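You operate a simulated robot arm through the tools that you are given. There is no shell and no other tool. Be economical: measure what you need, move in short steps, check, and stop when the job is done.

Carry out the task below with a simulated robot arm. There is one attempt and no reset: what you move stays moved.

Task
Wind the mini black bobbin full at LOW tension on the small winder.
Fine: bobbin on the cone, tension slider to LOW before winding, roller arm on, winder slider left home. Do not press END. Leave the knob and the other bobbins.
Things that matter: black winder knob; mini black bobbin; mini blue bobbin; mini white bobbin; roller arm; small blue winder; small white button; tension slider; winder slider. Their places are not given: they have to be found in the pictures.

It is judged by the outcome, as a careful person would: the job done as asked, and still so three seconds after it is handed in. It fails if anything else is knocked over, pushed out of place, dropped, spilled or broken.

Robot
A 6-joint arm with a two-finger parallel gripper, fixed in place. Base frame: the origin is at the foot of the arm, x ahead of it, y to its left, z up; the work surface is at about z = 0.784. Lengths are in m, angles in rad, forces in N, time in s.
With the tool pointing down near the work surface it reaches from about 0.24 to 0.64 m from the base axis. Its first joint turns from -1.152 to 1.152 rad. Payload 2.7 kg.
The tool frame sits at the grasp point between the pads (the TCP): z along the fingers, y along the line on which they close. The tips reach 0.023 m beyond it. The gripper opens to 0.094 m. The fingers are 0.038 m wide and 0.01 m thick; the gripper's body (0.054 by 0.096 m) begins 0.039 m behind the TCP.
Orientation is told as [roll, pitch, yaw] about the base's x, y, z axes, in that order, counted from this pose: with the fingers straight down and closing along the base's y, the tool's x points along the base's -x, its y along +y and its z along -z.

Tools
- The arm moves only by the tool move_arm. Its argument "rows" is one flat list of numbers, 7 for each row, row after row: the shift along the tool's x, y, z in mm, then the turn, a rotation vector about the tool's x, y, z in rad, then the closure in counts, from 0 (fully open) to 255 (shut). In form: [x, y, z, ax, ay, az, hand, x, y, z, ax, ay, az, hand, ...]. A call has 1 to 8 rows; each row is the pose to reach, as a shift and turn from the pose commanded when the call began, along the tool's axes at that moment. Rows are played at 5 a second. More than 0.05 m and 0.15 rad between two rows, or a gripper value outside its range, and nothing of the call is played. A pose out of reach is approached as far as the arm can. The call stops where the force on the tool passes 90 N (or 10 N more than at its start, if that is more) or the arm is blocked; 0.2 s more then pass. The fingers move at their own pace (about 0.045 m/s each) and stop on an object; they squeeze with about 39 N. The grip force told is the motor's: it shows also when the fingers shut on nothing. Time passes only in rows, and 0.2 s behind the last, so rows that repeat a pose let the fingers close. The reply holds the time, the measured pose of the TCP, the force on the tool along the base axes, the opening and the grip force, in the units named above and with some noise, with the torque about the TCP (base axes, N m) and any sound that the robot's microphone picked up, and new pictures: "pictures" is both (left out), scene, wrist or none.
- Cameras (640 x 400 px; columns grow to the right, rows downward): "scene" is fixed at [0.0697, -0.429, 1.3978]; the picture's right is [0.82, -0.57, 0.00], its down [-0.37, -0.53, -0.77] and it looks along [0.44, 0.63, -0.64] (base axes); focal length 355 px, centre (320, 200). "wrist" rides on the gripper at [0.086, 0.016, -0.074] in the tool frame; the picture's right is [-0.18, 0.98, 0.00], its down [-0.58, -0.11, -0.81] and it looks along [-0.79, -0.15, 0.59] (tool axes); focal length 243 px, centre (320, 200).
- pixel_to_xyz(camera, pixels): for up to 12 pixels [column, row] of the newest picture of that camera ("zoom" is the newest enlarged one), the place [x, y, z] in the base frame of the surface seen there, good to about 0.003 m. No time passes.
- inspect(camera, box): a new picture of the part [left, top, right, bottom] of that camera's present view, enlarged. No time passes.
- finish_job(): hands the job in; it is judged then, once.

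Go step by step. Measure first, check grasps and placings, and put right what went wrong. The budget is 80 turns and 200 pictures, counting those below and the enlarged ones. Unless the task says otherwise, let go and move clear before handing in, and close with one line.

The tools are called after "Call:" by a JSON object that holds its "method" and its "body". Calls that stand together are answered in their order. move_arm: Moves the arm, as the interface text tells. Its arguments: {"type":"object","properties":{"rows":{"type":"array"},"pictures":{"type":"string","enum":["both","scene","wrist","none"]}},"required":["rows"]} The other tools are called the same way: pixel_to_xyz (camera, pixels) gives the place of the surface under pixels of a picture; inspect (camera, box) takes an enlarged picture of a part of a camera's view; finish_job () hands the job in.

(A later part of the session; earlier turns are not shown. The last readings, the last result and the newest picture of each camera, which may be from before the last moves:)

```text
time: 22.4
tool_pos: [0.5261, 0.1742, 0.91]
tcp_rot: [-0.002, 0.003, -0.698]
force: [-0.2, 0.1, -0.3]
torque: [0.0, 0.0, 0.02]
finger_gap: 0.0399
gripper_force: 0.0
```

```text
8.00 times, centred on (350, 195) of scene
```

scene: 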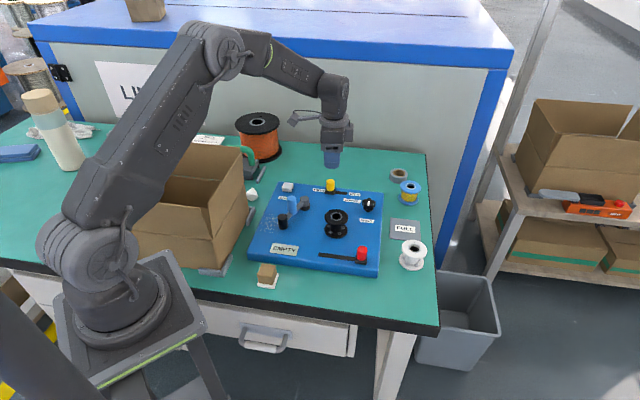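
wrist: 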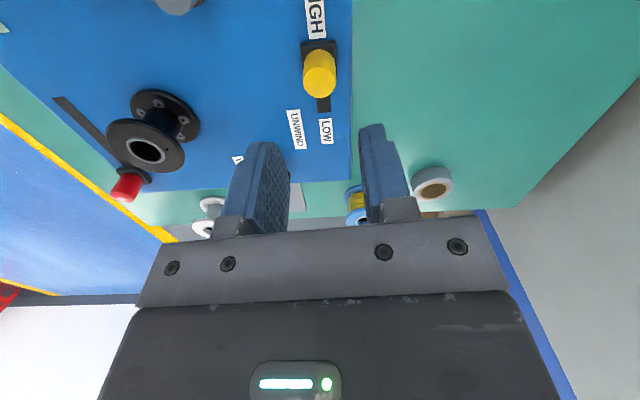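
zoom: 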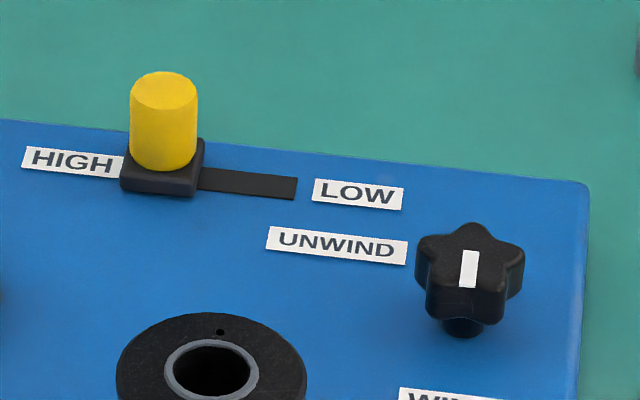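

Both cameras put the slot's end at about (0.558,0.146), and the knob is at (0.524,0.1765). I'll go down around the knob and close on it.

Call:
{"method": "move_arm", "body": {"rows": [3, 0, 40, 0, 0, 0, 147, 3, 0, 75, 0, 0, 0, 147, 3, 0, 84, 0, 0, 0, 147, 3, 0, 84, 0, 0, 0, 147, 3, 0, 84, 0, 0, 0, 225, 3, 0, 84, 0, 0, 0, 225, 3, 0, 84, 0, 0, 0, 225]}}

Call:
{"method": "inspect", "body": {"camera": "scene", "box": [280, 150, 400, 225]}}

```text
time: 24.0
tool_pos: [0.5243, 0.1757, 0.8254]
tcp_rot: [-0.003, 0.004, -0.701]
force: [-8.3, -8.4, 2.4]
torque: [0.45, -0.09, 0.1]
finger_gap: 0.0228
gripper_force: 45.0
```

scene: 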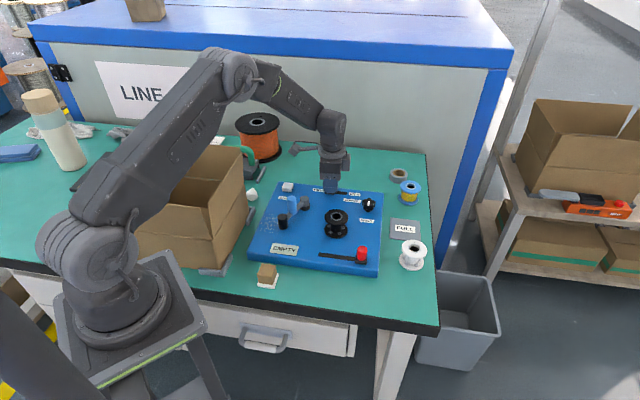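
wrist: 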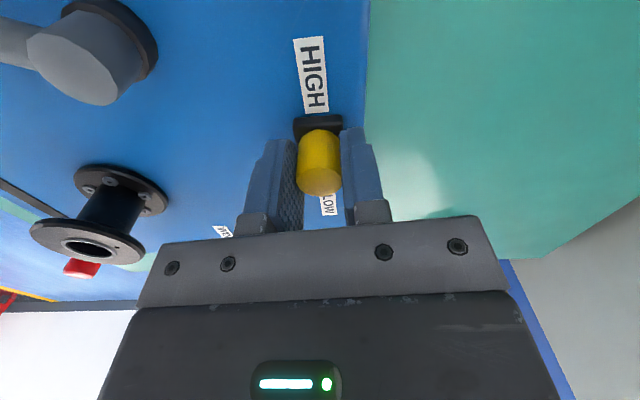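

```text
5.33 times, centred on (340, 188) of scene
```

zoom: 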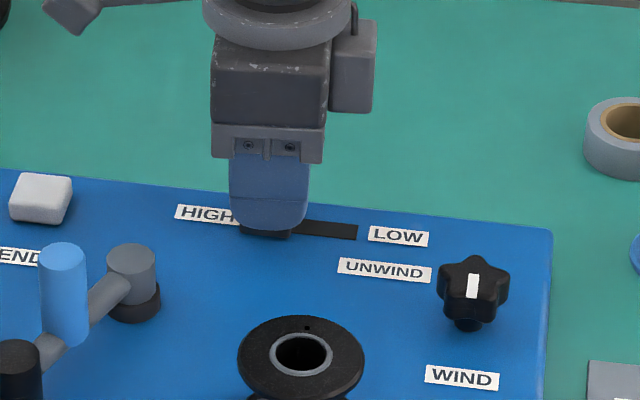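

The fingers are on the knob, pushed about 2 mm sideways by the grip. I'll ease that off and slide towards LOW.

Call:
{"method": "move_arm", "body": {"rows": [0, -2, 0, 0, 0, 0, 225, -6, -2.2, 0, 0, 0, 0, 225, -13, -2.6, 0, 0, 0, 0, 225, -20, -3, 0, 0, 0, 0, 225, -27, -3.3, 0, 0, 0, 0, 225, -30, -3.5, 0, 0, 0, 0, 225]}}

Call:
{"method": "inspect", "body": {"camera": "scene", "box": [280, 150, 400, 225]}}

```text
time: 25.4
tool_pos: [0.5452, 0.155, 0.8253]
tcp_rot: [0.003, 0.001, -0.699]
force: [18.6, 20.6, -14.4]
torque: [-0.26, 0.38, 0.11]
finger_gap: 0.0227
gripper_force: 45.1
```

scene: 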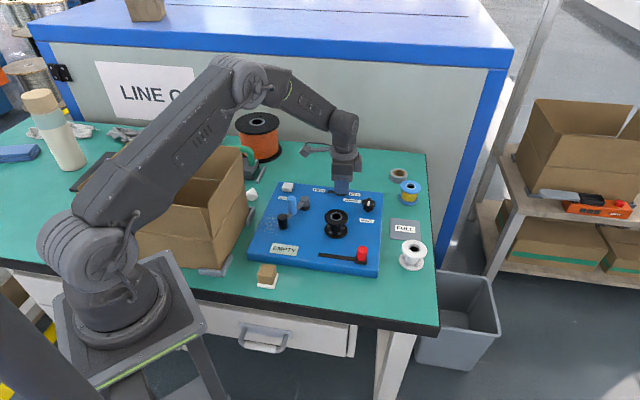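
wrist: 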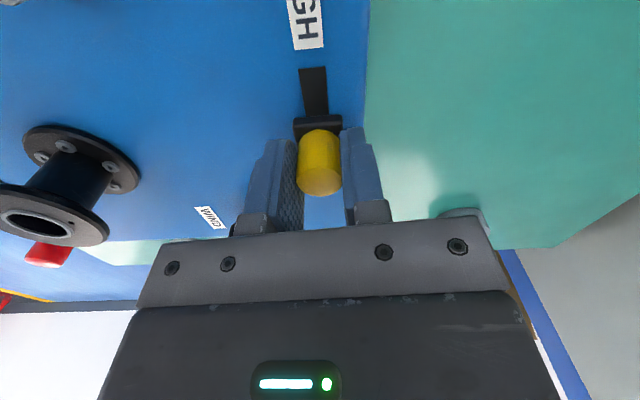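

```text
5.33 times, centred on (340, 188) of scene
```

zoom: 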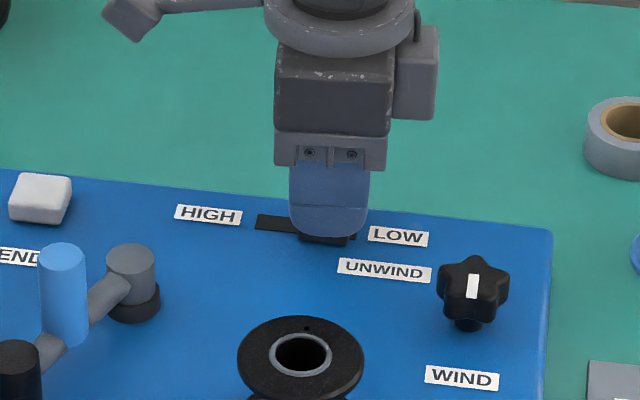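

It slid about 30 mm. The side force shows my sideways drift was too much, so I'll correct that and push on to the end stop.

Call:
{"method": "move_arm", "body": {"rows": [0, 2.4, 0, 0, 0, 0, 225, -3, 2.4, 0, 0, 0, 0, 225, -6, 2.4, 0, 0, 0, 0, 225]}}

Call:
{"method": "inspect", "body": {"camera": "scene", "box": [280, 150, 400, 225]}}

```text
time: 26.2
tool_pos: [0.5505, 0.1503, 0.8249]
tcp_rot: [-0.003, 0.001, -0.701]
force: [1.6, 2.7, 6.9]
torque: [-0.14, -0.63, 0.04]
finger_gap: 0.0225
gripper_force: 45.1
```

scene: 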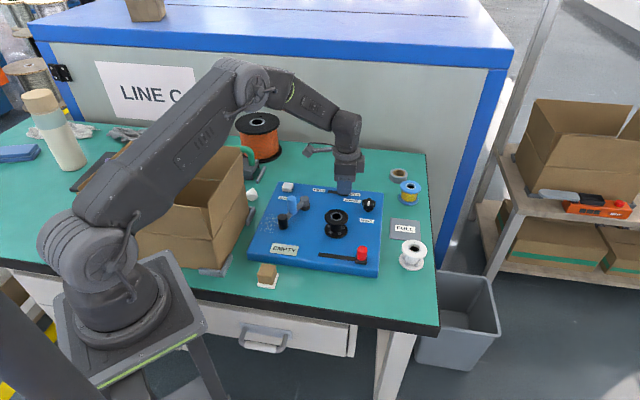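
wrist: 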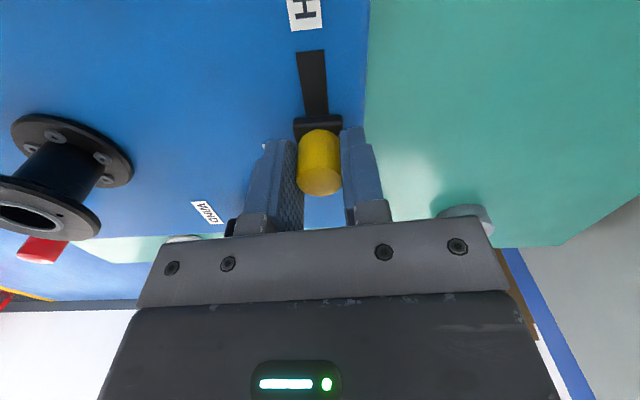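

```text
5.33 times, centred on (340, 188) of scene
```

zoom: 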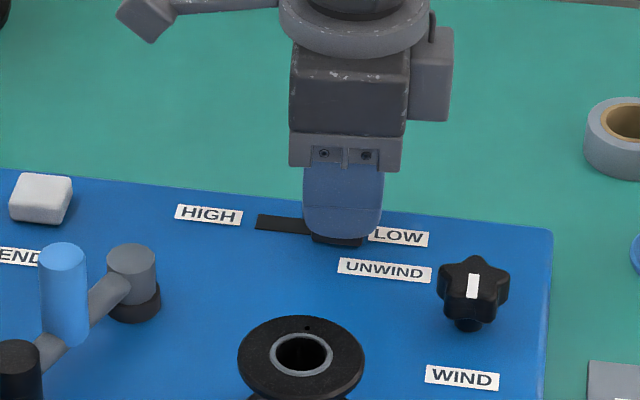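

The sideways force has gone. At HIGH the slider's base overhung the slot's end by about 18 zoom px and here it overhangs by only about 7, so I'll push about 5 mm more.

Call:
{"method": "move_arm", "body": {"rows": [-2, 0, 0, 0, 0, 0, 225, -4, 0, 0, 0, 0, 0, 225, -5, 0, 0, 0, 0, 0, 225, -6, 0, 0, 0, 0, 0, 225]}}

Call:
{"method": "inspect", "body": {"camera": "scene", "box": [280, 150, 400, 225]}}

```text
time: 27.2
tool_pos: [0.5535, 0.1487, 0.825]
tcp_rot: [-0.002, 0.007, -0.698]
force: [-12.4, 1.7, 9.4]
torque: [-0.13, -0.57, 0.06]
finger_gap: 0.0225
gripper_force: 45.0
```

scene: 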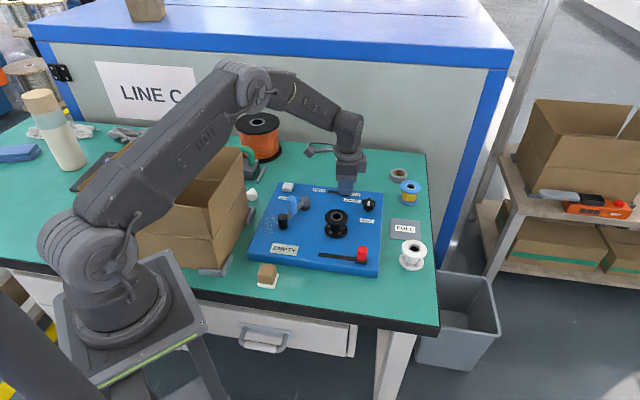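
wrist: 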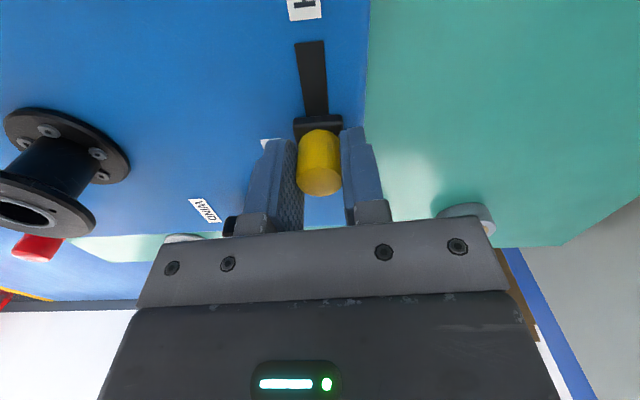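

```text
5.33 times, centred on (340, 188) of scene
```

zoom: 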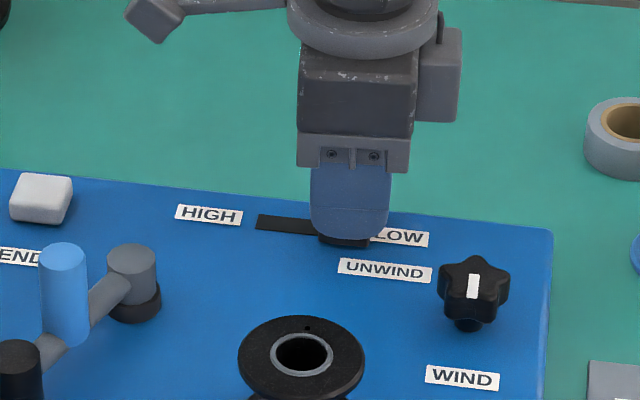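

A resisting force of 12 N and movement stopping short show the slider is at the LOW stop. I'll ease off, release and rise.

Call:
{"method": "move_arm", "body": {"rows": [1.5, 0, 0, 0, 0, 0, 225, 1.5, 0, 0, 0, 0, 0, 140, 1.5, 0, 0, 0, 0, 0, 140, 1.5, 0, -20, 0, 0, 0, 140, 1.5, 0, -60, 0, 0, 0, 140, 1.5, 0, -100, 0, 0, 0, 140, 1.5, 0, -100, 0, 0, 0, 140]}}

Call:
{"method": "inspect", "body": {"camera": "scene", "box": [240, 165, 400, 285]}}

Call:
{"method": "inspect", "body": {"camera": "scene", "box": [255, 180, 355, 250]}}

```text
time: 28.8
tool_pos: [0.5517, 0.1496, 0.9254]
tcp_rot: [0.0, 0.005, -0.699]
force: [-1.0, 0.1, -0.1]
torque: [-0.01, 0.01, -0.01]
finger_gap: 0.0426
gripper_force: 0.0
```

scene: 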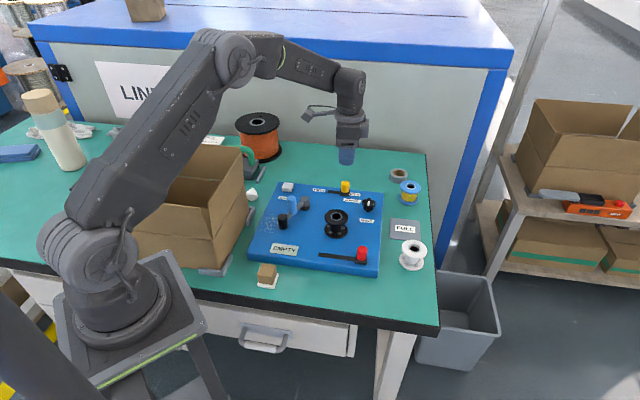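
wrist: 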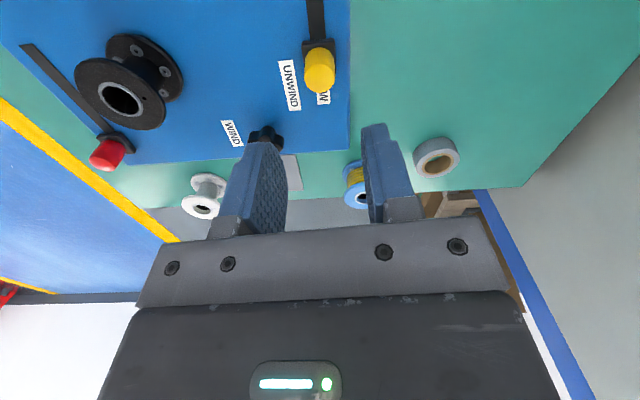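

```text
3.33 times, centred on (320, 225) of scene
```

zoom: 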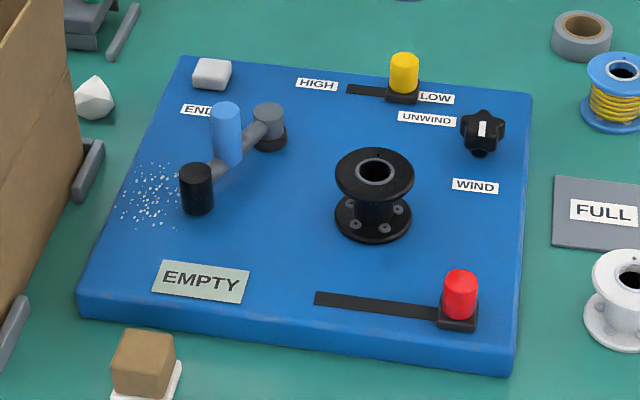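

```text
5.71 times, centred on (305, 215) of scene
```

zoom: 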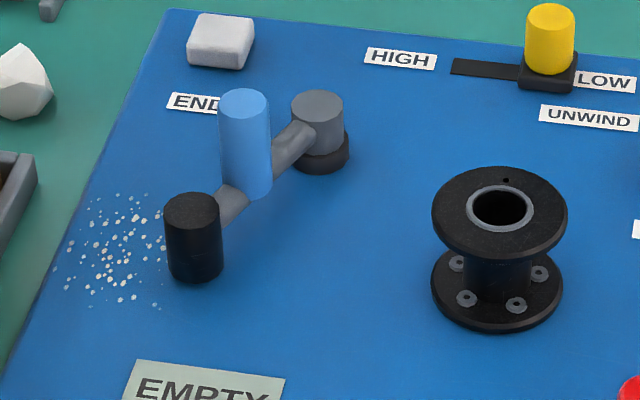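

The tension slider is at LOW. I'll measure the roller arm's pivot, blue handle and roller.

Call:
{"method": "pixel_to_xyz", "body": {"camera": "zoom", "pixels": [[245, 93], [245, 105], [224, 105], [268, 105], [245, 185], [317, 95], [317, 112], [193, 197], [193, 220], [167, 212], [218, 212], [194, 275]]}}

Call:
{"method": "pixel_to_xyz", "body": {"camera": "zoom", "pixels": [[434, 215], [566, 215], [500, 172], [500, 255], [476, 212], [532, 212], [434, 290], [245, 160], [292, 140], [225, 205], [322, 165], [500, 325]]}}

```text
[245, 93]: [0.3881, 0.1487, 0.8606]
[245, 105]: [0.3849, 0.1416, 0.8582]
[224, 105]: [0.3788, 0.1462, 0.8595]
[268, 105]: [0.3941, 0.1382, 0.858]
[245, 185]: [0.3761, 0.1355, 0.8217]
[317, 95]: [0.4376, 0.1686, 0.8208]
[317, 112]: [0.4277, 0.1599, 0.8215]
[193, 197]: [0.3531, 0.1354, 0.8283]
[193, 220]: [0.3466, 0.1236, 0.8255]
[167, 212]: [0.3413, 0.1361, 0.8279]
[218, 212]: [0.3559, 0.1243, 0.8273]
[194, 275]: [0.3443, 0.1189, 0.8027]
```

```text
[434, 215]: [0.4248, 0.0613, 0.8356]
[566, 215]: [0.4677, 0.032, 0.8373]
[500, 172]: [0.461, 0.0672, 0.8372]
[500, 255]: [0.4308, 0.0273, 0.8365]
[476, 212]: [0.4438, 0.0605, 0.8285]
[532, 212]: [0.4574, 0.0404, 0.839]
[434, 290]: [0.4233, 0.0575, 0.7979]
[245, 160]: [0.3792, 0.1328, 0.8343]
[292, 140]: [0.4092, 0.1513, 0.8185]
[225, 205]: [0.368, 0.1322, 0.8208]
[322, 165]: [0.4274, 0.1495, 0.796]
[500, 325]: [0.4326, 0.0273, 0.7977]
```

The pivot is (0.434,0.162), the handle (0.3865,0.1435) with its top at 0.859, and the roller (0.349,0.130). Swinging it counterclockwise by about 72° brings the roller to the bobbin's hub. First I'll check how high the box is, so the wrist camera clears it.

Call:
{"method": "pixel_to_xyz", "body": {"camera": "scene", "pixels": [[243, 155], [244, 175], [242, 190], [209, 208], [160, 200], [212, 230], [244, 160], [225, 200]]}}

```text
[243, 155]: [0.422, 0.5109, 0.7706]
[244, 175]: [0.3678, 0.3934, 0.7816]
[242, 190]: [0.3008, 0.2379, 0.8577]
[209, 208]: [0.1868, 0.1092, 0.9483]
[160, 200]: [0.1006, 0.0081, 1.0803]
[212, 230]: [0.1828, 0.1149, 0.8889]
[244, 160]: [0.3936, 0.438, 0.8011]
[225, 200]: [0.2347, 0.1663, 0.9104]
```

The box's right wall is about 50 mm clear of the camera if I turn the hand to about -60°. I'll move above the blue handle.

Call:
{"method": "move_arm", "body": {"rows": [25, -22, 0, 0, 0, 0.07, 140, 50, -45, 0, 0, 0, 0.14, 140, 75, -68, 0, 0, 0, 0.21, 140, 100, -90, 0, 0, 0, 0.28, 140, 122.6, -110.8, 0, 0, 0, 0.35, 140, 122.6, -110.8, 0, 0, 0, 0.35, 140, 122.6, -110.8, 0, 0, 0, 0.35, 140]}}

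```text
time: 30.4
tool_pos: [0.388, 0.1446, 0.9239]
tcp_rot: [-0.003, 0.002, -1.05]
force: [-0.5, 0.4, -0.7]
torque: [-0.02, -0.01, -0.04]
finger_gap: 0.0424
gripper_force: 0.2
```

scene: 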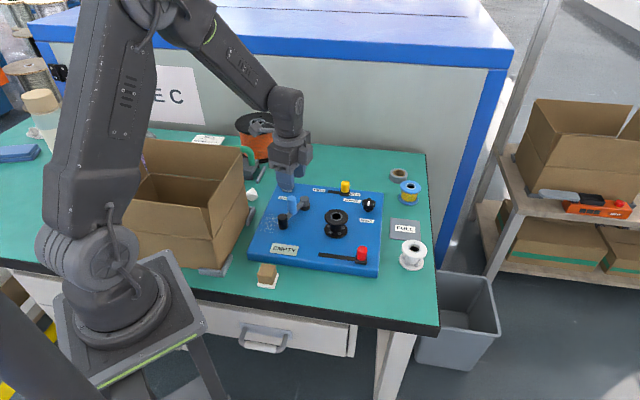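
wrist: 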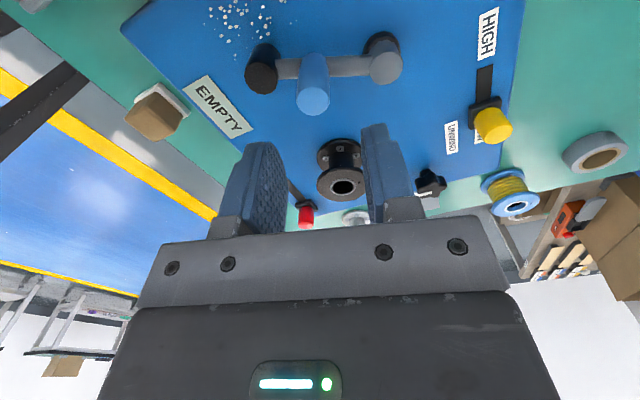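

The handle shows at wrist (313,100). I'll refine the positions from here.

Call:
{"method": "pixel_to_xyz", "body": {"camera": "wrist", "pixels": [[313, 100], [298, 100], [328, 100], [313, 112], [313, 90], [387, 68], [372, 70], [401, 66], [387, 82], [262, 78], [247, 78], [277, 78]]}}

```text
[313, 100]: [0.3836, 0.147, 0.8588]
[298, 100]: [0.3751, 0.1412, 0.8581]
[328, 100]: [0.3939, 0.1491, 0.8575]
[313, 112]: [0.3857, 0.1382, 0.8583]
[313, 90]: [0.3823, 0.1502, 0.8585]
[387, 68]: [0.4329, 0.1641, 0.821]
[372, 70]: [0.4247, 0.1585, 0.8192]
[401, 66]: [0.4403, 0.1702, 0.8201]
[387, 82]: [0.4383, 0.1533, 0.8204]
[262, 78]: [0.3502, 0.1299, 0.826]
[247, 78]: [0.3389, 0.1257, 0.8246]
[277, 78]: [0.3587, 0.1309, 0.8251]
```

The handle's centre is (0.3845,0.1445). I'll go down to z≈0.862 (fingertips above everything but the handle) and close.

Call:
{"method": "move_arm", "body": {"rows": [1.8, -3, 30, 0, 0, 0, 140, 1.8, -3, 55, 0, 0, 0, 140, 1.8, -3, 62, 0, 0, 0, 140, 1.8, -3, 62, 0, 0, 0, 140, 1.8, -3, 62, 0, 0, 0, 230, 1.8, -3, 62, 0, 0, 0, 230, 1.8, -3, 62, 0, 0, 0, 230]}}

Call:
{"method": "inspect", "body": {"camera": "scene", "box": [240, 150, 340, 240]}}

```text
time: 32.0
tool_pos: [0.382, 0.1436, 0.8621]
tcp_rot: [-0.009, 0.003, -1.05]
force: [-18.0, -9.6, 6.5]
torque: [0.07, -0.09, 0.08]
finger_gap: 0.0213
gripper_force: 45.0
```

scene: 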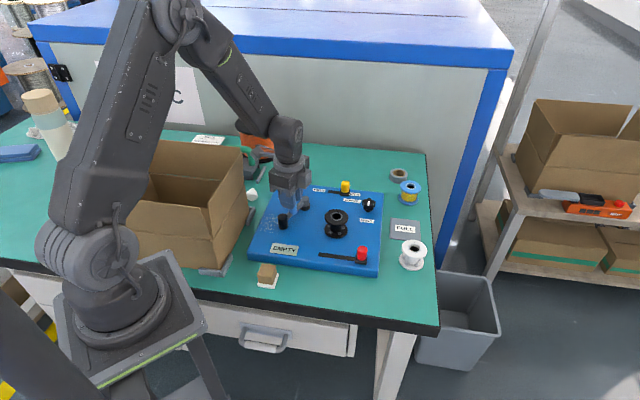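
wrist: 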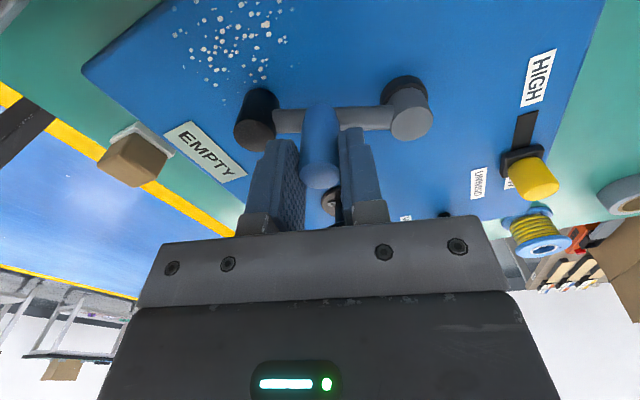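

```text
4.44 times, centred on (290, 195) of scene
```

zoom: 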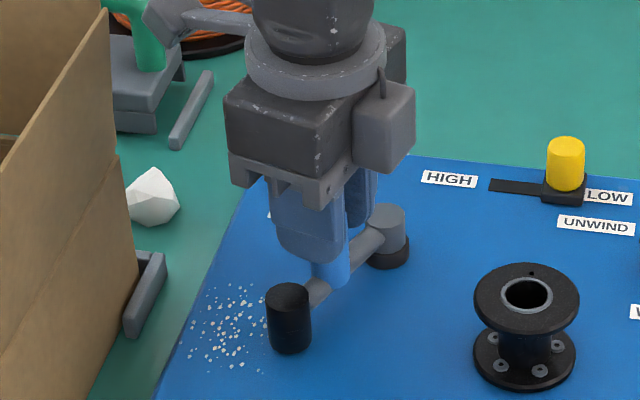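

The handle is gripped, with a radial preload of about 20 N. I'll relieve that and swing the arm along its arc for the first 24°, turning the hand with it.

Call:
{"method": "move_arm", "body": {"rows": [0, -1.8, 0, 0, 0, 0, 230, -5.5, -2.4, 0, 0, 0, -0.105, 230, -11.1, -2.5, 0, 0, 0, -0.21, 230, -16.6, -1.9, 0, 0, 0, -0.314, 230, -22, -0.8, 0, 0, 0, -0.419, 230]}}

Call:
{"method": "inspect", "body": {"camera": "scene", "box": [260, 160, 360, 240]}}

```text
time: 33.2
tool_pos: [0.3964, 0.1252, 0.8624]
tcp_rot: [-0.003, 0.004, -0.628]
force: [-0.5, 11.0, -33.9]
torque: [0.11, -0.1, 0.38]
finger_gap: 0.0217
gripper_force: 45.4
```

scene: 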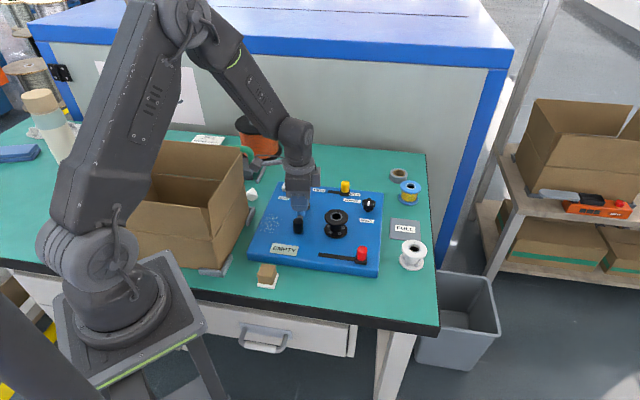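
wrist: 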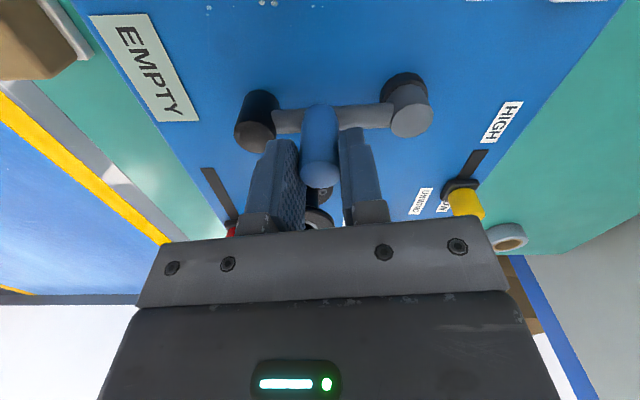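

```text
5.00 times, centred on (310, 200) of scene
```

zoom: 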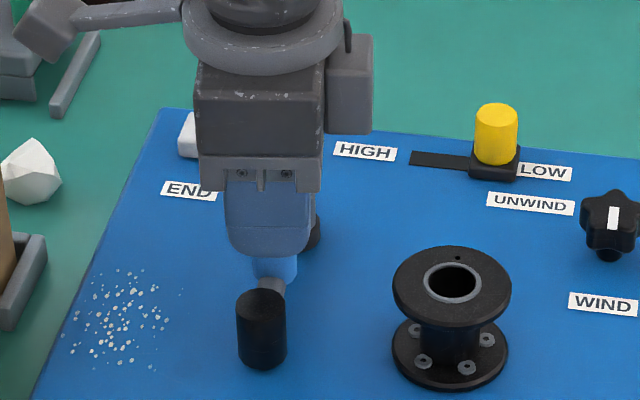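

The arm swings with the hand as planned. I'll keep going for another 36° and ease the vertical pull a bit.

Call:
{"method": "move_arm", "body": {"rows": [-5.5, -0.6, 1, 0, 0, -0.105, 230, -11.1, -0.7, 1.5, 0, 0, -0.21, 230, -16.6, -0.1, 1.5, 0, 0, -0.314, 230, -22, 1, 1.5, 0, 0, -0.419, 230, -27.3, 2.7, 1.5, 0, 0, -0.524, 230, -32.4, 4.9, 1.5, 0, 0, -0.628, 230]}}

Call:
{"method": "inspect", "body": {"camera": "scene", "box": [270, 160, 370, 250]}}

```text
time: 34.6
tool_pos: [0.4196, 0.1112, 0.8622]
tcp_rot: [0.002, 0.011, 0.003]
force: [-31.3, 34.7, 7.3]
torque: [0.21, -0.12, -0.08]
finger_gap: 0.0215
gripper_force: 44.9
```

scene: 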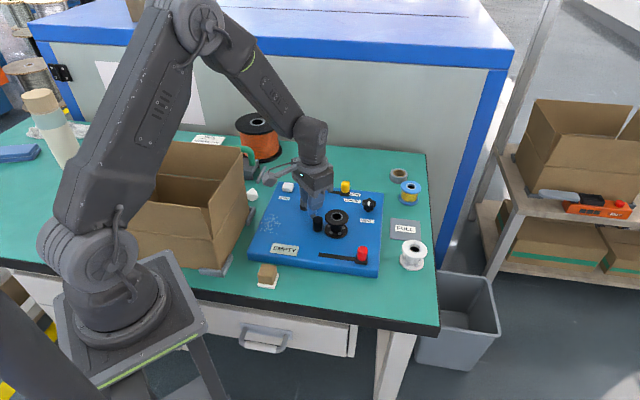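
wrist: 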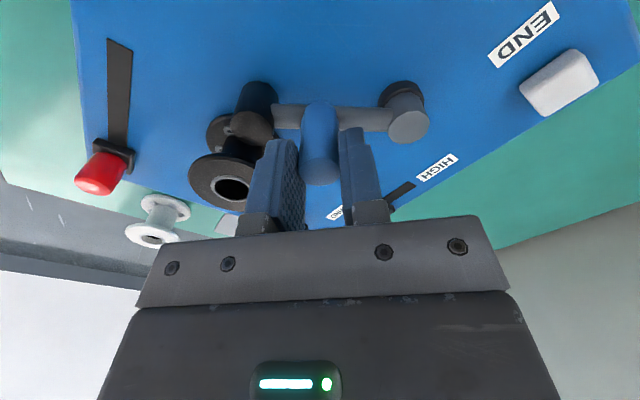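

```text
4.44 times, centred on (320, 205) of scene
```

zoom: 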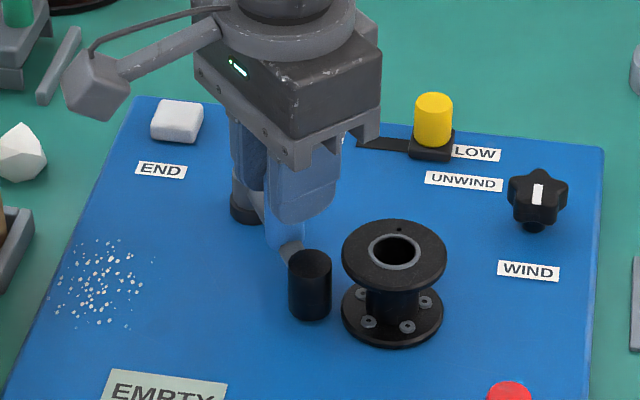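

The roller is now near the bobbin with forces of (-31,+35) N. Before pushing further, I'll measure the roller, flange and handle to see whether that is a radius error or contact.

Call:
{"method": "inspect", "body": {"camera": "wrist", "box": [170, 60, 450, 230]}}

Call:
{"method": "pixel_to_xyz", "body": {"camera": "scene", "pixels": [[340, 218], [340, 219], [335, 217], [344, 220], [339.6, 223], [339.5, 214], [348, 216], [370, 216]]}}

Call:
{"method": "pixel_to_xyz", "body": {"camera": "wrist", "pixels": [[319, 172], [407, 122], [250, 125], [190, 180], [268, 100], [248, 186], [216, 186]]}}

```text
2.29 times, centred on (310, 145) of wrist
```

zoom: 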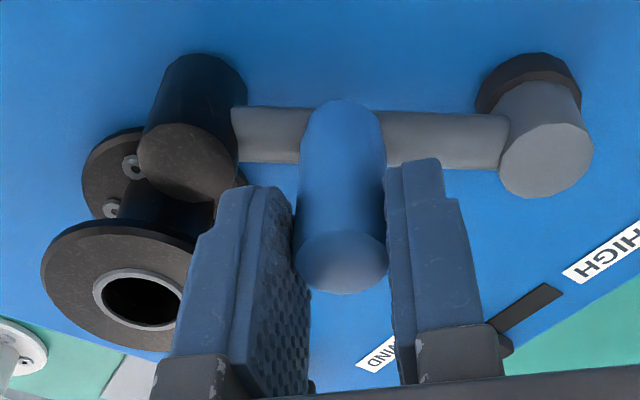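

```text
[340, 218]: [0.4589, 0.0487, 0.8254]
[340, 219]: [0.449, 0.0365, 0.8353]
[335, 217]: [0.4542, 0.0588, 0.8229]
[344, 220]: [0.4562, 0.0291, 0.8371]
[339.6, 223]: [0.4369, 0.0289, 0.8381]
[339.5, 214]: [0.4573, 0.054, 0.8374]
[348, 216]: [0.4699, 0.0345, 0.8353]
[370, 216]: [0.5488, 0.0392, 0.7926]
```

```text
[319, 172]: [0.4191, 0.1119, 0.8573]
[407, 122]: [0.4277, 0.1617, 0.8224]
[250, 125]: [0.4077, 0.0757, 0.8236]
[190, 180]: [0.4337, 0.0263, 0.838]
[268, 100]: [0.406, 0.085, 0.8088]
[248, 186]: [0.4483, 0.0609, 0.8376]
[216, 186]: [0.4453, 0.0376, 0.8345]
```

True radius is 51 mm and the arm is at about 255°. The roller is still 10 mm from the flange, so the force came from my radius error. I'll correct the arc and go to about 268°.

Call:
{"method": "move_arm", "body": {"rows": [-1, 2.5, 0, 0, 0, 0, 230, -4, 2.8, 0, 0, 0, -0.05, 230, -7, 2.3, 0, 0, 0, -0.1, 230, -10, 2.2, 0, 0, 0, -0.1, 230]}}

Call:
{"method": "inspect", "body": {"camera": "scene", "box": [290, 180, 370, 250]}}

Call:
{"method": "inspect", "body": {"camera": "wrist", "box": [170, 60, 450, 230]}}

```text
time: 35.6
tool_pos: [0.4289, 0.1119, 0.8609]
tcp_rot: [0.004, 0.012, 0.1]
force: [-39.8, 36.1, 5.4]
torque: [-0.18, 0.3, -0.37]
finger_gap: 0.0216
gripper_force: 45.1
```

scene: 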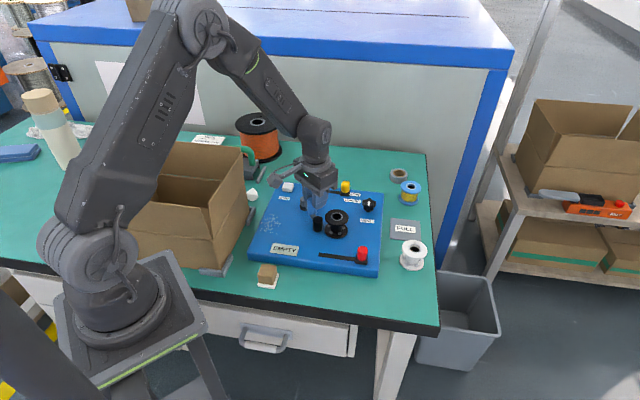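
wrist: 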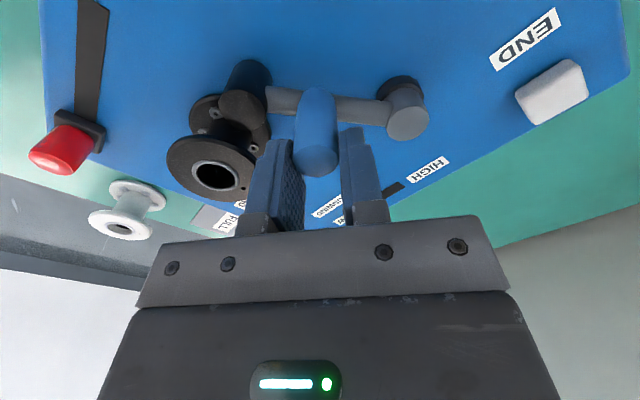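

```text
5.71 times, centred on (330, 215) of scene
```

zoom: 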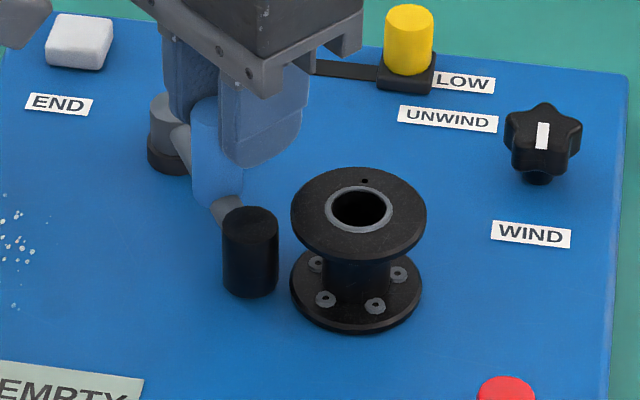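

```text
2.29 times, centred on (310, 145) of wrist
```

zoom: 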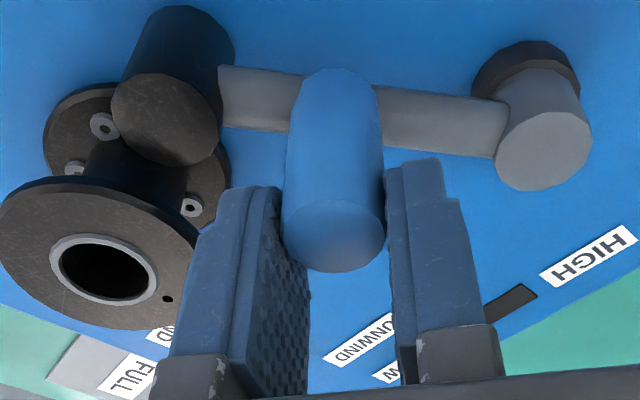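

Call:
{"method": "pixel_to_xyz", "body": {"camera": "zoom", "pixels": [[336, 235], [165, 120], [113, 110], [218, 125], [545, 150], [500, 145], [585, 150], [160, 90], [75, 210]]}}

Call:
{"method": "pixel_to_xyz", "body": {"camera": "scene", "pixels": [[333.5, 217.5], [331, 219], [337, 219], [350, 213], [353, 217], [342, 217], [364, 217]]}}

```text
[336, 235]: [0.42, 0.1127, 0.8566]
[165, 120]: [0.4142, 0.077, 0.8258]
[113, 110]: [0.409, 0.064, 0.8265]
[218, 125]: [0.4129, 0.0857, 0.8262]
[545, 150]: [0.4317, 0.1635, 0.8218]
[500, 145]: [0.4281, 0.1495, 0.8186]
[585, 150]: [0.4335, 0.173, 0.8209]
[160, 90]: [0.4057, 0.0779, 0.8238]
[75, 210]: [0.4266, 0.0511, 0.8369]
```

```text
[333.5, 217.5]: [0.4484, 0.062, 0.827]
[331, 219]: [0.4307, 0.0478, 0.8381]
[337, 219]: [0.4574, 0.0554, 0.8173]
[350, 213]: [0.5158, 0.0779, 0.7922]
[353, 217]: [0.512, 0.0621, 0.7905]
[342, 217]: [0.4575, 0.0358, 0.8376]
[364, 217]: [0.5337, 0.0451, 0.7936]
```

The handle stayed at about 256° while the hand slid on, so something is resisting. I'll measure the gap between roller and bobbin properly before pushing any more.

Call:
{"method": "inspect", "body": {"camera": "scene", "box": [304, 185, 360, 220]}}

Call:
{"method": "inspect", "body": {"camera": "scene", "box": [300, 205, 364, 245]}}

```text
11.43 times, centred on (332, 202) of scene
```

zoom: 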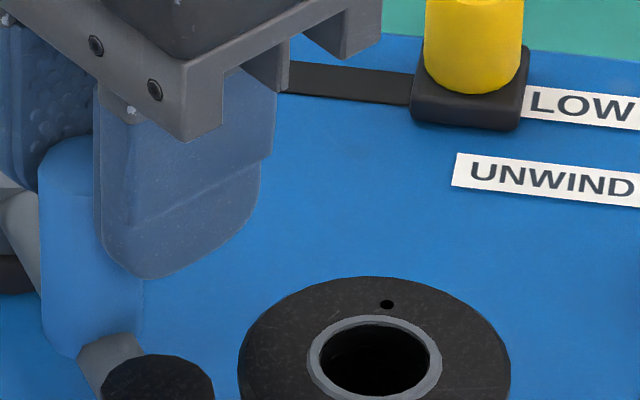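

```text
10.00 times, centred on (332, 225) of scene
```

zoom: 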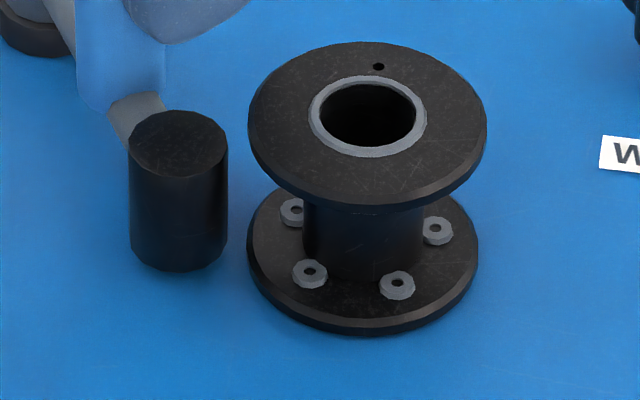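

Call:
{"method": "pixel_to_xyz", "body": {"camera": "zoom", "pixels": [[178, 145], [132, 148], [224, 148], [178, 115], [178, 172], [180, 265], [225, 240], [250, 120], [252, 250], [365, 280], [310, 230], [486, 130]]}}

```text
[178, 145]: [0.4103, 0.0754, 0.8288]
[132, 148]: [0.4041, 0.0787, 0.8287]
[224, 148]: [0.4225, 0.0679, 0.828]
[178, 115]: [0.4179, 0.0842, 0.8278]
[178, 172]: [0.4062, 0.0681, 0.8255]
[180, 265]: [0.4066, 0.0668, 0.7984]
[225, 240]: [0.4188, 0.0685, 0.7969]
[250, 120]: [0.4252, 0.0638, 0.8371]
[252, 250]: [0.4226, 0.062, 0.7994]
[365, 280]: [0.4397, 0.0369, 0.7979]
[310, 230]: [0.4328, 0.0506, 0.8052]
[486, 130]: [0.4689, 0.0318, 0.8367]
```

The roller is still 5–8 mm off the flange, but the arm firmly resists at about 56° of swing, which looks like its end stop. I'll relieve the force, release, rise and look at the arm and display.

Call:
{"method": "move_arm", "body": {"rows": [3, 2.5, 0, 0, 0, 0, 230, 3, 2.5, 0, 0, 0, 0, 150, 3, 2.5, 0, 0, 0, 0, 150, 3, 2.5, -20, 0, 0, 0, 150, 3, 2.5, -60, 0, 0, 0, 150, 3, 2.5, -90, 0, 0, 0, 150, 3, 2.5, -90, 0, 0, 0, 150]}}

Call:
{"method": "inspect", "body": {"camera": "scene", "box": [240, 175, 400, 275]}}

```text
time: 37.2
tool_pos: [0.4331, 0.1097, 0.9519]
tcp_rot: [0.001, 0.004, 0.097]
force: [0.4, 0.5, 0.5]
torque: [0.01, -0.02, -0.02]
finger_gap: 0.0388
gripper_force: 0.1
```

scene: 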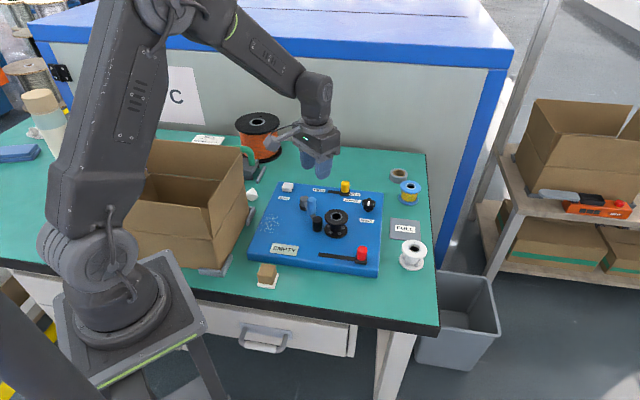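
wrist: 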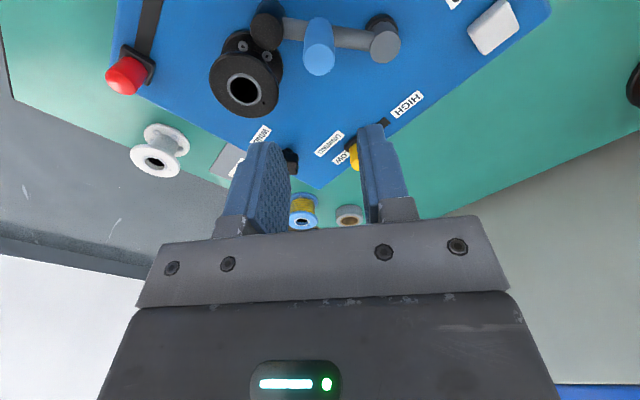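

```text
4.00 times, centred on (320, 225) of scene
```

zoom: 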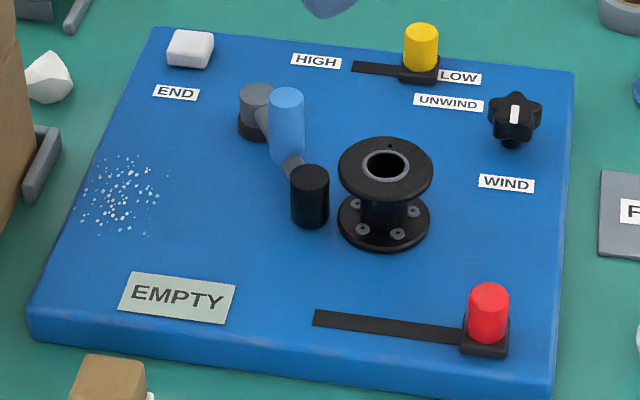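

The arm stays where I left it and the display still says EMPTY. I'll measure the roller and handle again to see whether the arm is really against a stop.

Call:
{"method": "pixel_to_xyz", "body": {"camera": "zoom", "pixels": [[310, 177], [292, 178], [328, 178], [310, 168], [310, 187], [287, 98], [270, 98], [304, 98], [340, 170], [256, 92]]}}

Call:
{"method": "inspect", "body": {"camera": "wrist", "box": [190, 0, 430, 130]}}

```text
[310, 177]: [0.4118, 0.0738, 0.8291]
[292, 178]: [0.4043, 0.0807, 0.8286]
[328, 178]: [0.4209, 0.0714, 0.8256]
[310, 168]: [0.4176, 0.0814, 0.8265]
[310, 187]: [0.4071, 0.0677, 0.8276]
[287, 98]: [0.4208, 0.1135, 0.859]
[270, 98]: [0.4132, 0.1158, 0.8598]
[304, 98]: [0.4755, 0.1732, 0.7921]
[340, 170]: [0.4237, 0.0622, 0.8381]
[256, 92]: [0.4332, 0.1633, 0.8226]
```

```text
2.67 times, centred on (310, 65) of wrist
```

zoom: 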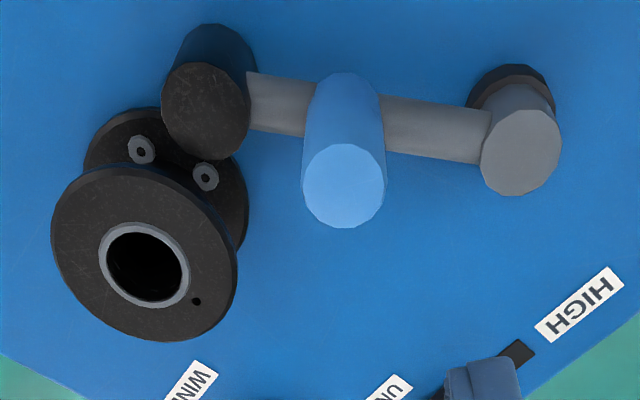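

The arm has not moved: 256.5° again, after a firm push of about 47 N. It is on its stop, so I'll go to the winder slider and measure its red knob and slot.

Call:
{"method": "inspect", "body": {"camera": "scene", "box": [310, 235, 390, 285]}}

Call:
{"method": "pixel_to_xyz", "body": {"camera": "zoom", "pixels": [[60, 30]]}}

```text
8.00 times, centred on (350, 260) of scene
```

zoom: 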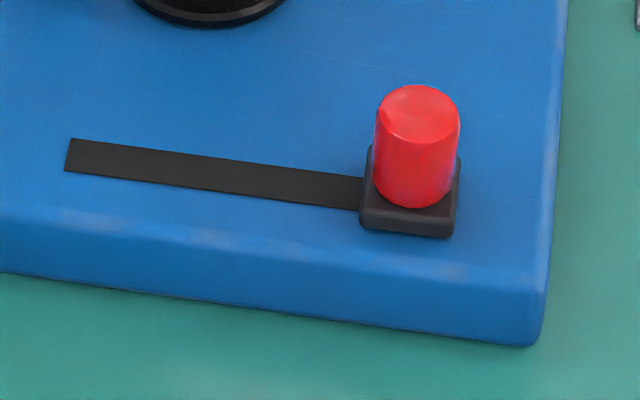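

```text
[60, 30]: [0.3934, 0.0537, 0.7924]
```

Call:
{"method": "pixel_to_xyz", "body": {"camera": "zoom", "pixels": [[417, 113], [380, 113], [456, 113], [417, 90], [417, 138], [70, 156], [357, 192], [210, 173], [362, 225], [455, 235]]}}

```text
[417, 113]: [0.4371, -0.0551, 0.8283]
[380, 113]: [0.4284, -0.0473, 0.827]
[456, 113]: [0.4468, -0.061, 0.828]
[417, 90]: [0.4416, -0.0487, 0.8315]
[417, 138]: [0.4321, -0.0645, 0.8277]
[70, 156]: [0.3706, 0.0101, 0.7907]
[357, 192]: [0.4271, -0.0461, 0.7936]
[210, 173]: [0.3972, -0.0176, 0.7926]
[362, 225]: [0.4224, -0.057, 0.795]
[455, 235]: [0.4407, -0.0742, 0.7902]
```

The red knob is at (0.437,-0.0555) and its slot's far end is at (0.371,0.010), about -43°. I'll move above it with the hand turned to match.

Call:
{"method": "move_arm", "body": {"rows": [2, -27, 0, 0, 0, 0.138, 140, 4, -55, 0, 0, 0, 0.277, 140, 6, -82, 0, 0, 0, 0.415, 140, 8, -110, 0, 0, 0, 0.553, 140, 10, -138, 10, 0, 0, 0.692, 140, 12, -165, 25, 0, 0, 0.83, 140, 12, -165, 40, 0, 0, 0.83, 140, 12, -165, 40, 0, 0, 0.83, 140]}}

Call:
{"method": "inspect", "body": {"camera": "wrist", "box": [240, 0, 400, 130]}}

```text
time: 39.0
tool_pos: [0.4341, -0.0519, 0.9117]
tcp_rot: [0.0, 0.002, -0.732]
force: [-0.8, 0.5, -0.5]
torque: [-0.01, -0.03, -0.01]
finger_gap: 0.0423
gripper_force: 0.0
```

scene: 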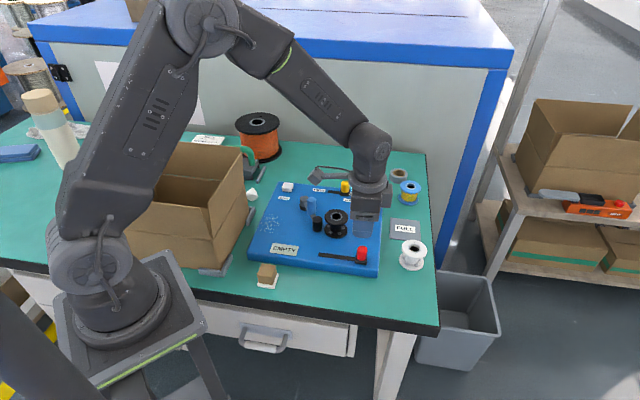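
wrist: 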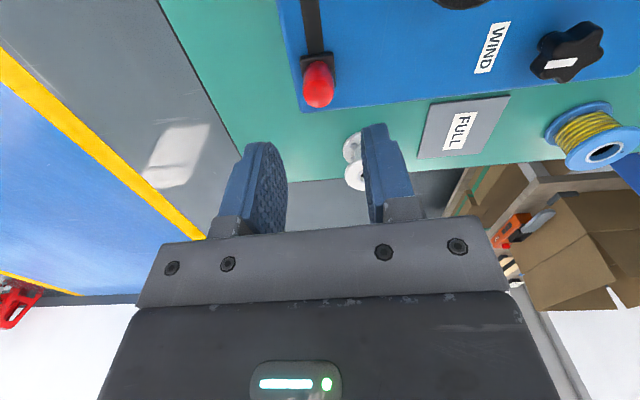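

```text
3.08 times, centred on (320, 65) of wrist
```

zoom: 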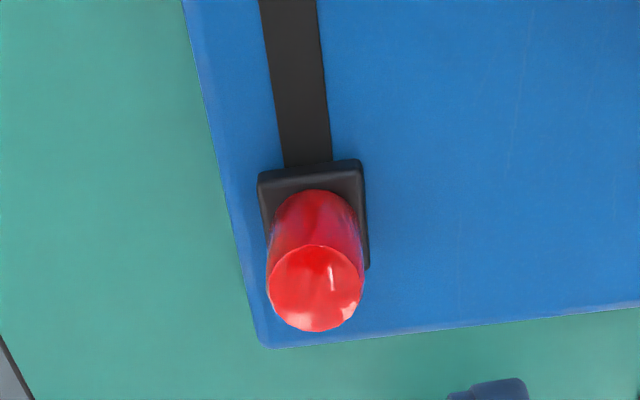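

Call:
{"method": "pixel_to_xyz", "body": {"camera": "zoom", "pixels": [[315, 288], [268, 288], [362, 285], [315, 247], [315, 328], [305, 160], [290, 10], [262, 10], [318, 10], [285, 160], [332, 160]]}}

```text
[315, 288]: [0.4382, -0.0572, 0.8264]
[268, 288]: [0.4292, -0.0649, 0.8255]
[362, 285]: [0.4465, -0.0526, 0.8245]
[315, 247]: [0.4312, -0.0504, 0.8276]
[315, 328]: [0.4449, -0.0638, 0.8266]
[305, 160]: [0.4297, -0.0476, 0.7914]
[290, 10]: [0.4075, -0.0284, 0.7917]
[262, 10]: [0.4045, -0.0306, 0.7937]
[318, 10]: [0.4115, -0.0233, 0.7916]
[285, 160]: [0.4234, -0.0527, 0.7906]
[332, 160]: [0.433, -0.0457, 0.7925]
```

The knob is at (0.4378,-0.0567). I'll go down over it and close.

Call:
{"method": "move_arm", "body": {"rows": [-6, -1.2, 40, 0, 0, 0, 140, -6, -1.2, 75, 0, 0, 0, 140, -6, -1.2, 86.5, 0, 0, 0, 140, -6, -1.2, 86.5, 0, 0, 0, 140, -6, -1.2, 86.5, 0, 0, 0, 225, -6, -1.2, 86.5, 0, 0, 0, 225, -6, -1.2, 86.5, 0, 0, 0, 225]}}

```text
time: 40.6
tool_pos: [0.4393, -0.0603, 0.8247]
tcp_rot: [-0.002, 0.005, -0.733]
force: [-8.1, -10.5, 0.9]
torque: [0.11, -0.54, 0.01]
finger_gap: 0.0224
gripper_force: 44.6
```

scene: 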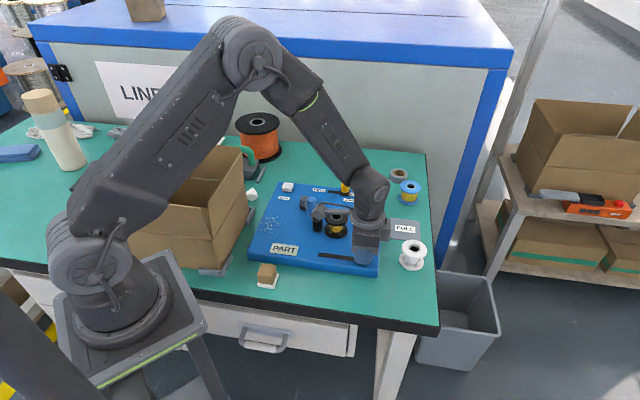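
wrist: 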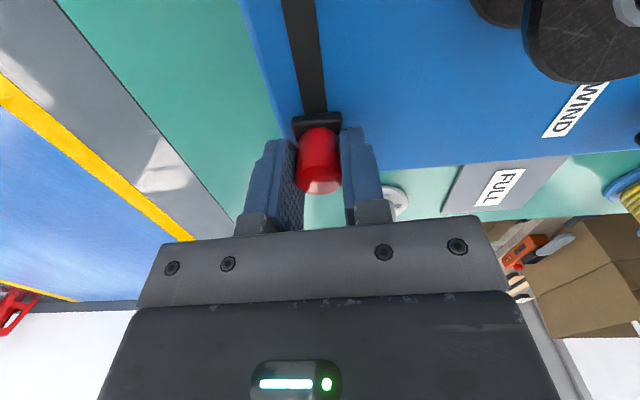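

The display has changed to PART and there is thread on the bobbin, so winding has begun. I haven't moved the slider yet, so I'll look closely before touching it.

Call:
{"method": "inspect", "body": {"camera": "scene", "box": [240, 175, 400, 275]}}

```text
4.00 times, centred on (320, 225) of scene
```

zoom: 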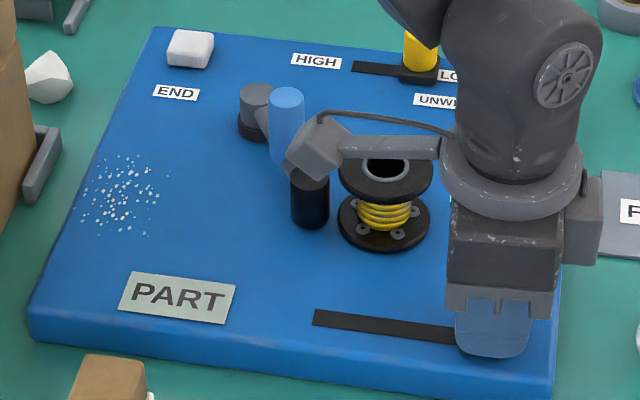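

The roller arm started the winding on its own, so the winder slider must stay at home. I'll release it without moving it and rise clear.

Call:
{"method": "move_arm", "body": {"rows": [0, -1, 0, 0, 0, 0, 225, 0, -1, 0, 0, 0, 0, 140, 0, -1, 0, 0, 0, 0, 140, 0, -1, 0, 0, 0, 0, 140, 0, -1, -25, 0, 0, 0, 140, 0, -1, -65, 0, 0, 0, 140, 0, -1, -105, 0, 0, 0, 140, 0, -1, -140, 0, 0, 0, 140]}}

Call:
{"method": "inspect", "body": {"camera": "scene", "box": [240, 175, 400, 275]}}

```text
time: 42.4
tool_pos: [0.4367, -0.0571, 0.9647]
tcp_rot: [-0.002, 0.003, -0.731]
force: [-0.3, -0.9, -0.4]
torque: [0.0, 0.01, -0.02]
finger_gap: 0.0422
gripper_force: 0.1
```

scene: 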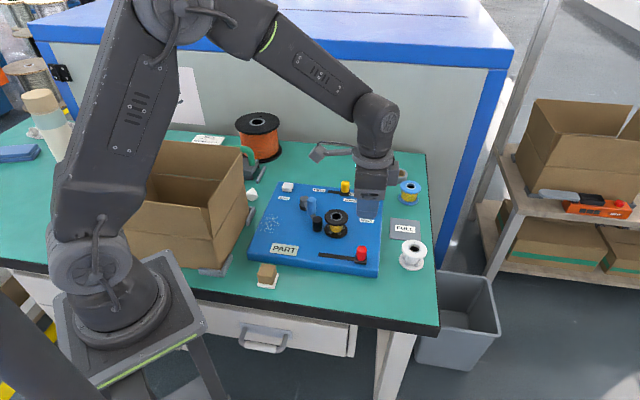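
wrist: 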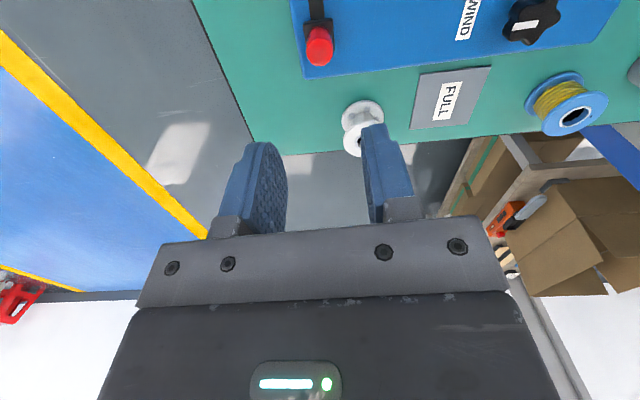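

```text
4.00 times, centred on (320, 225) of scene
```

zoom: 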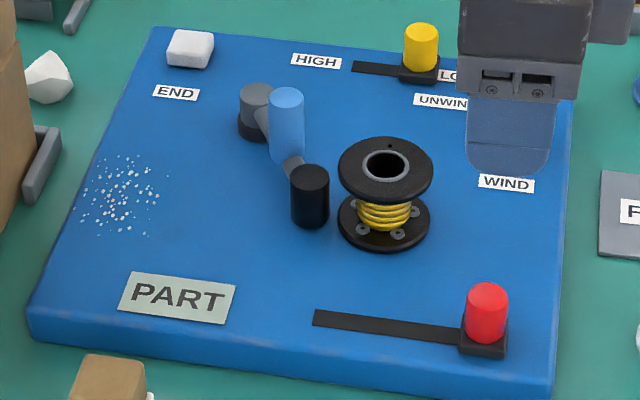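

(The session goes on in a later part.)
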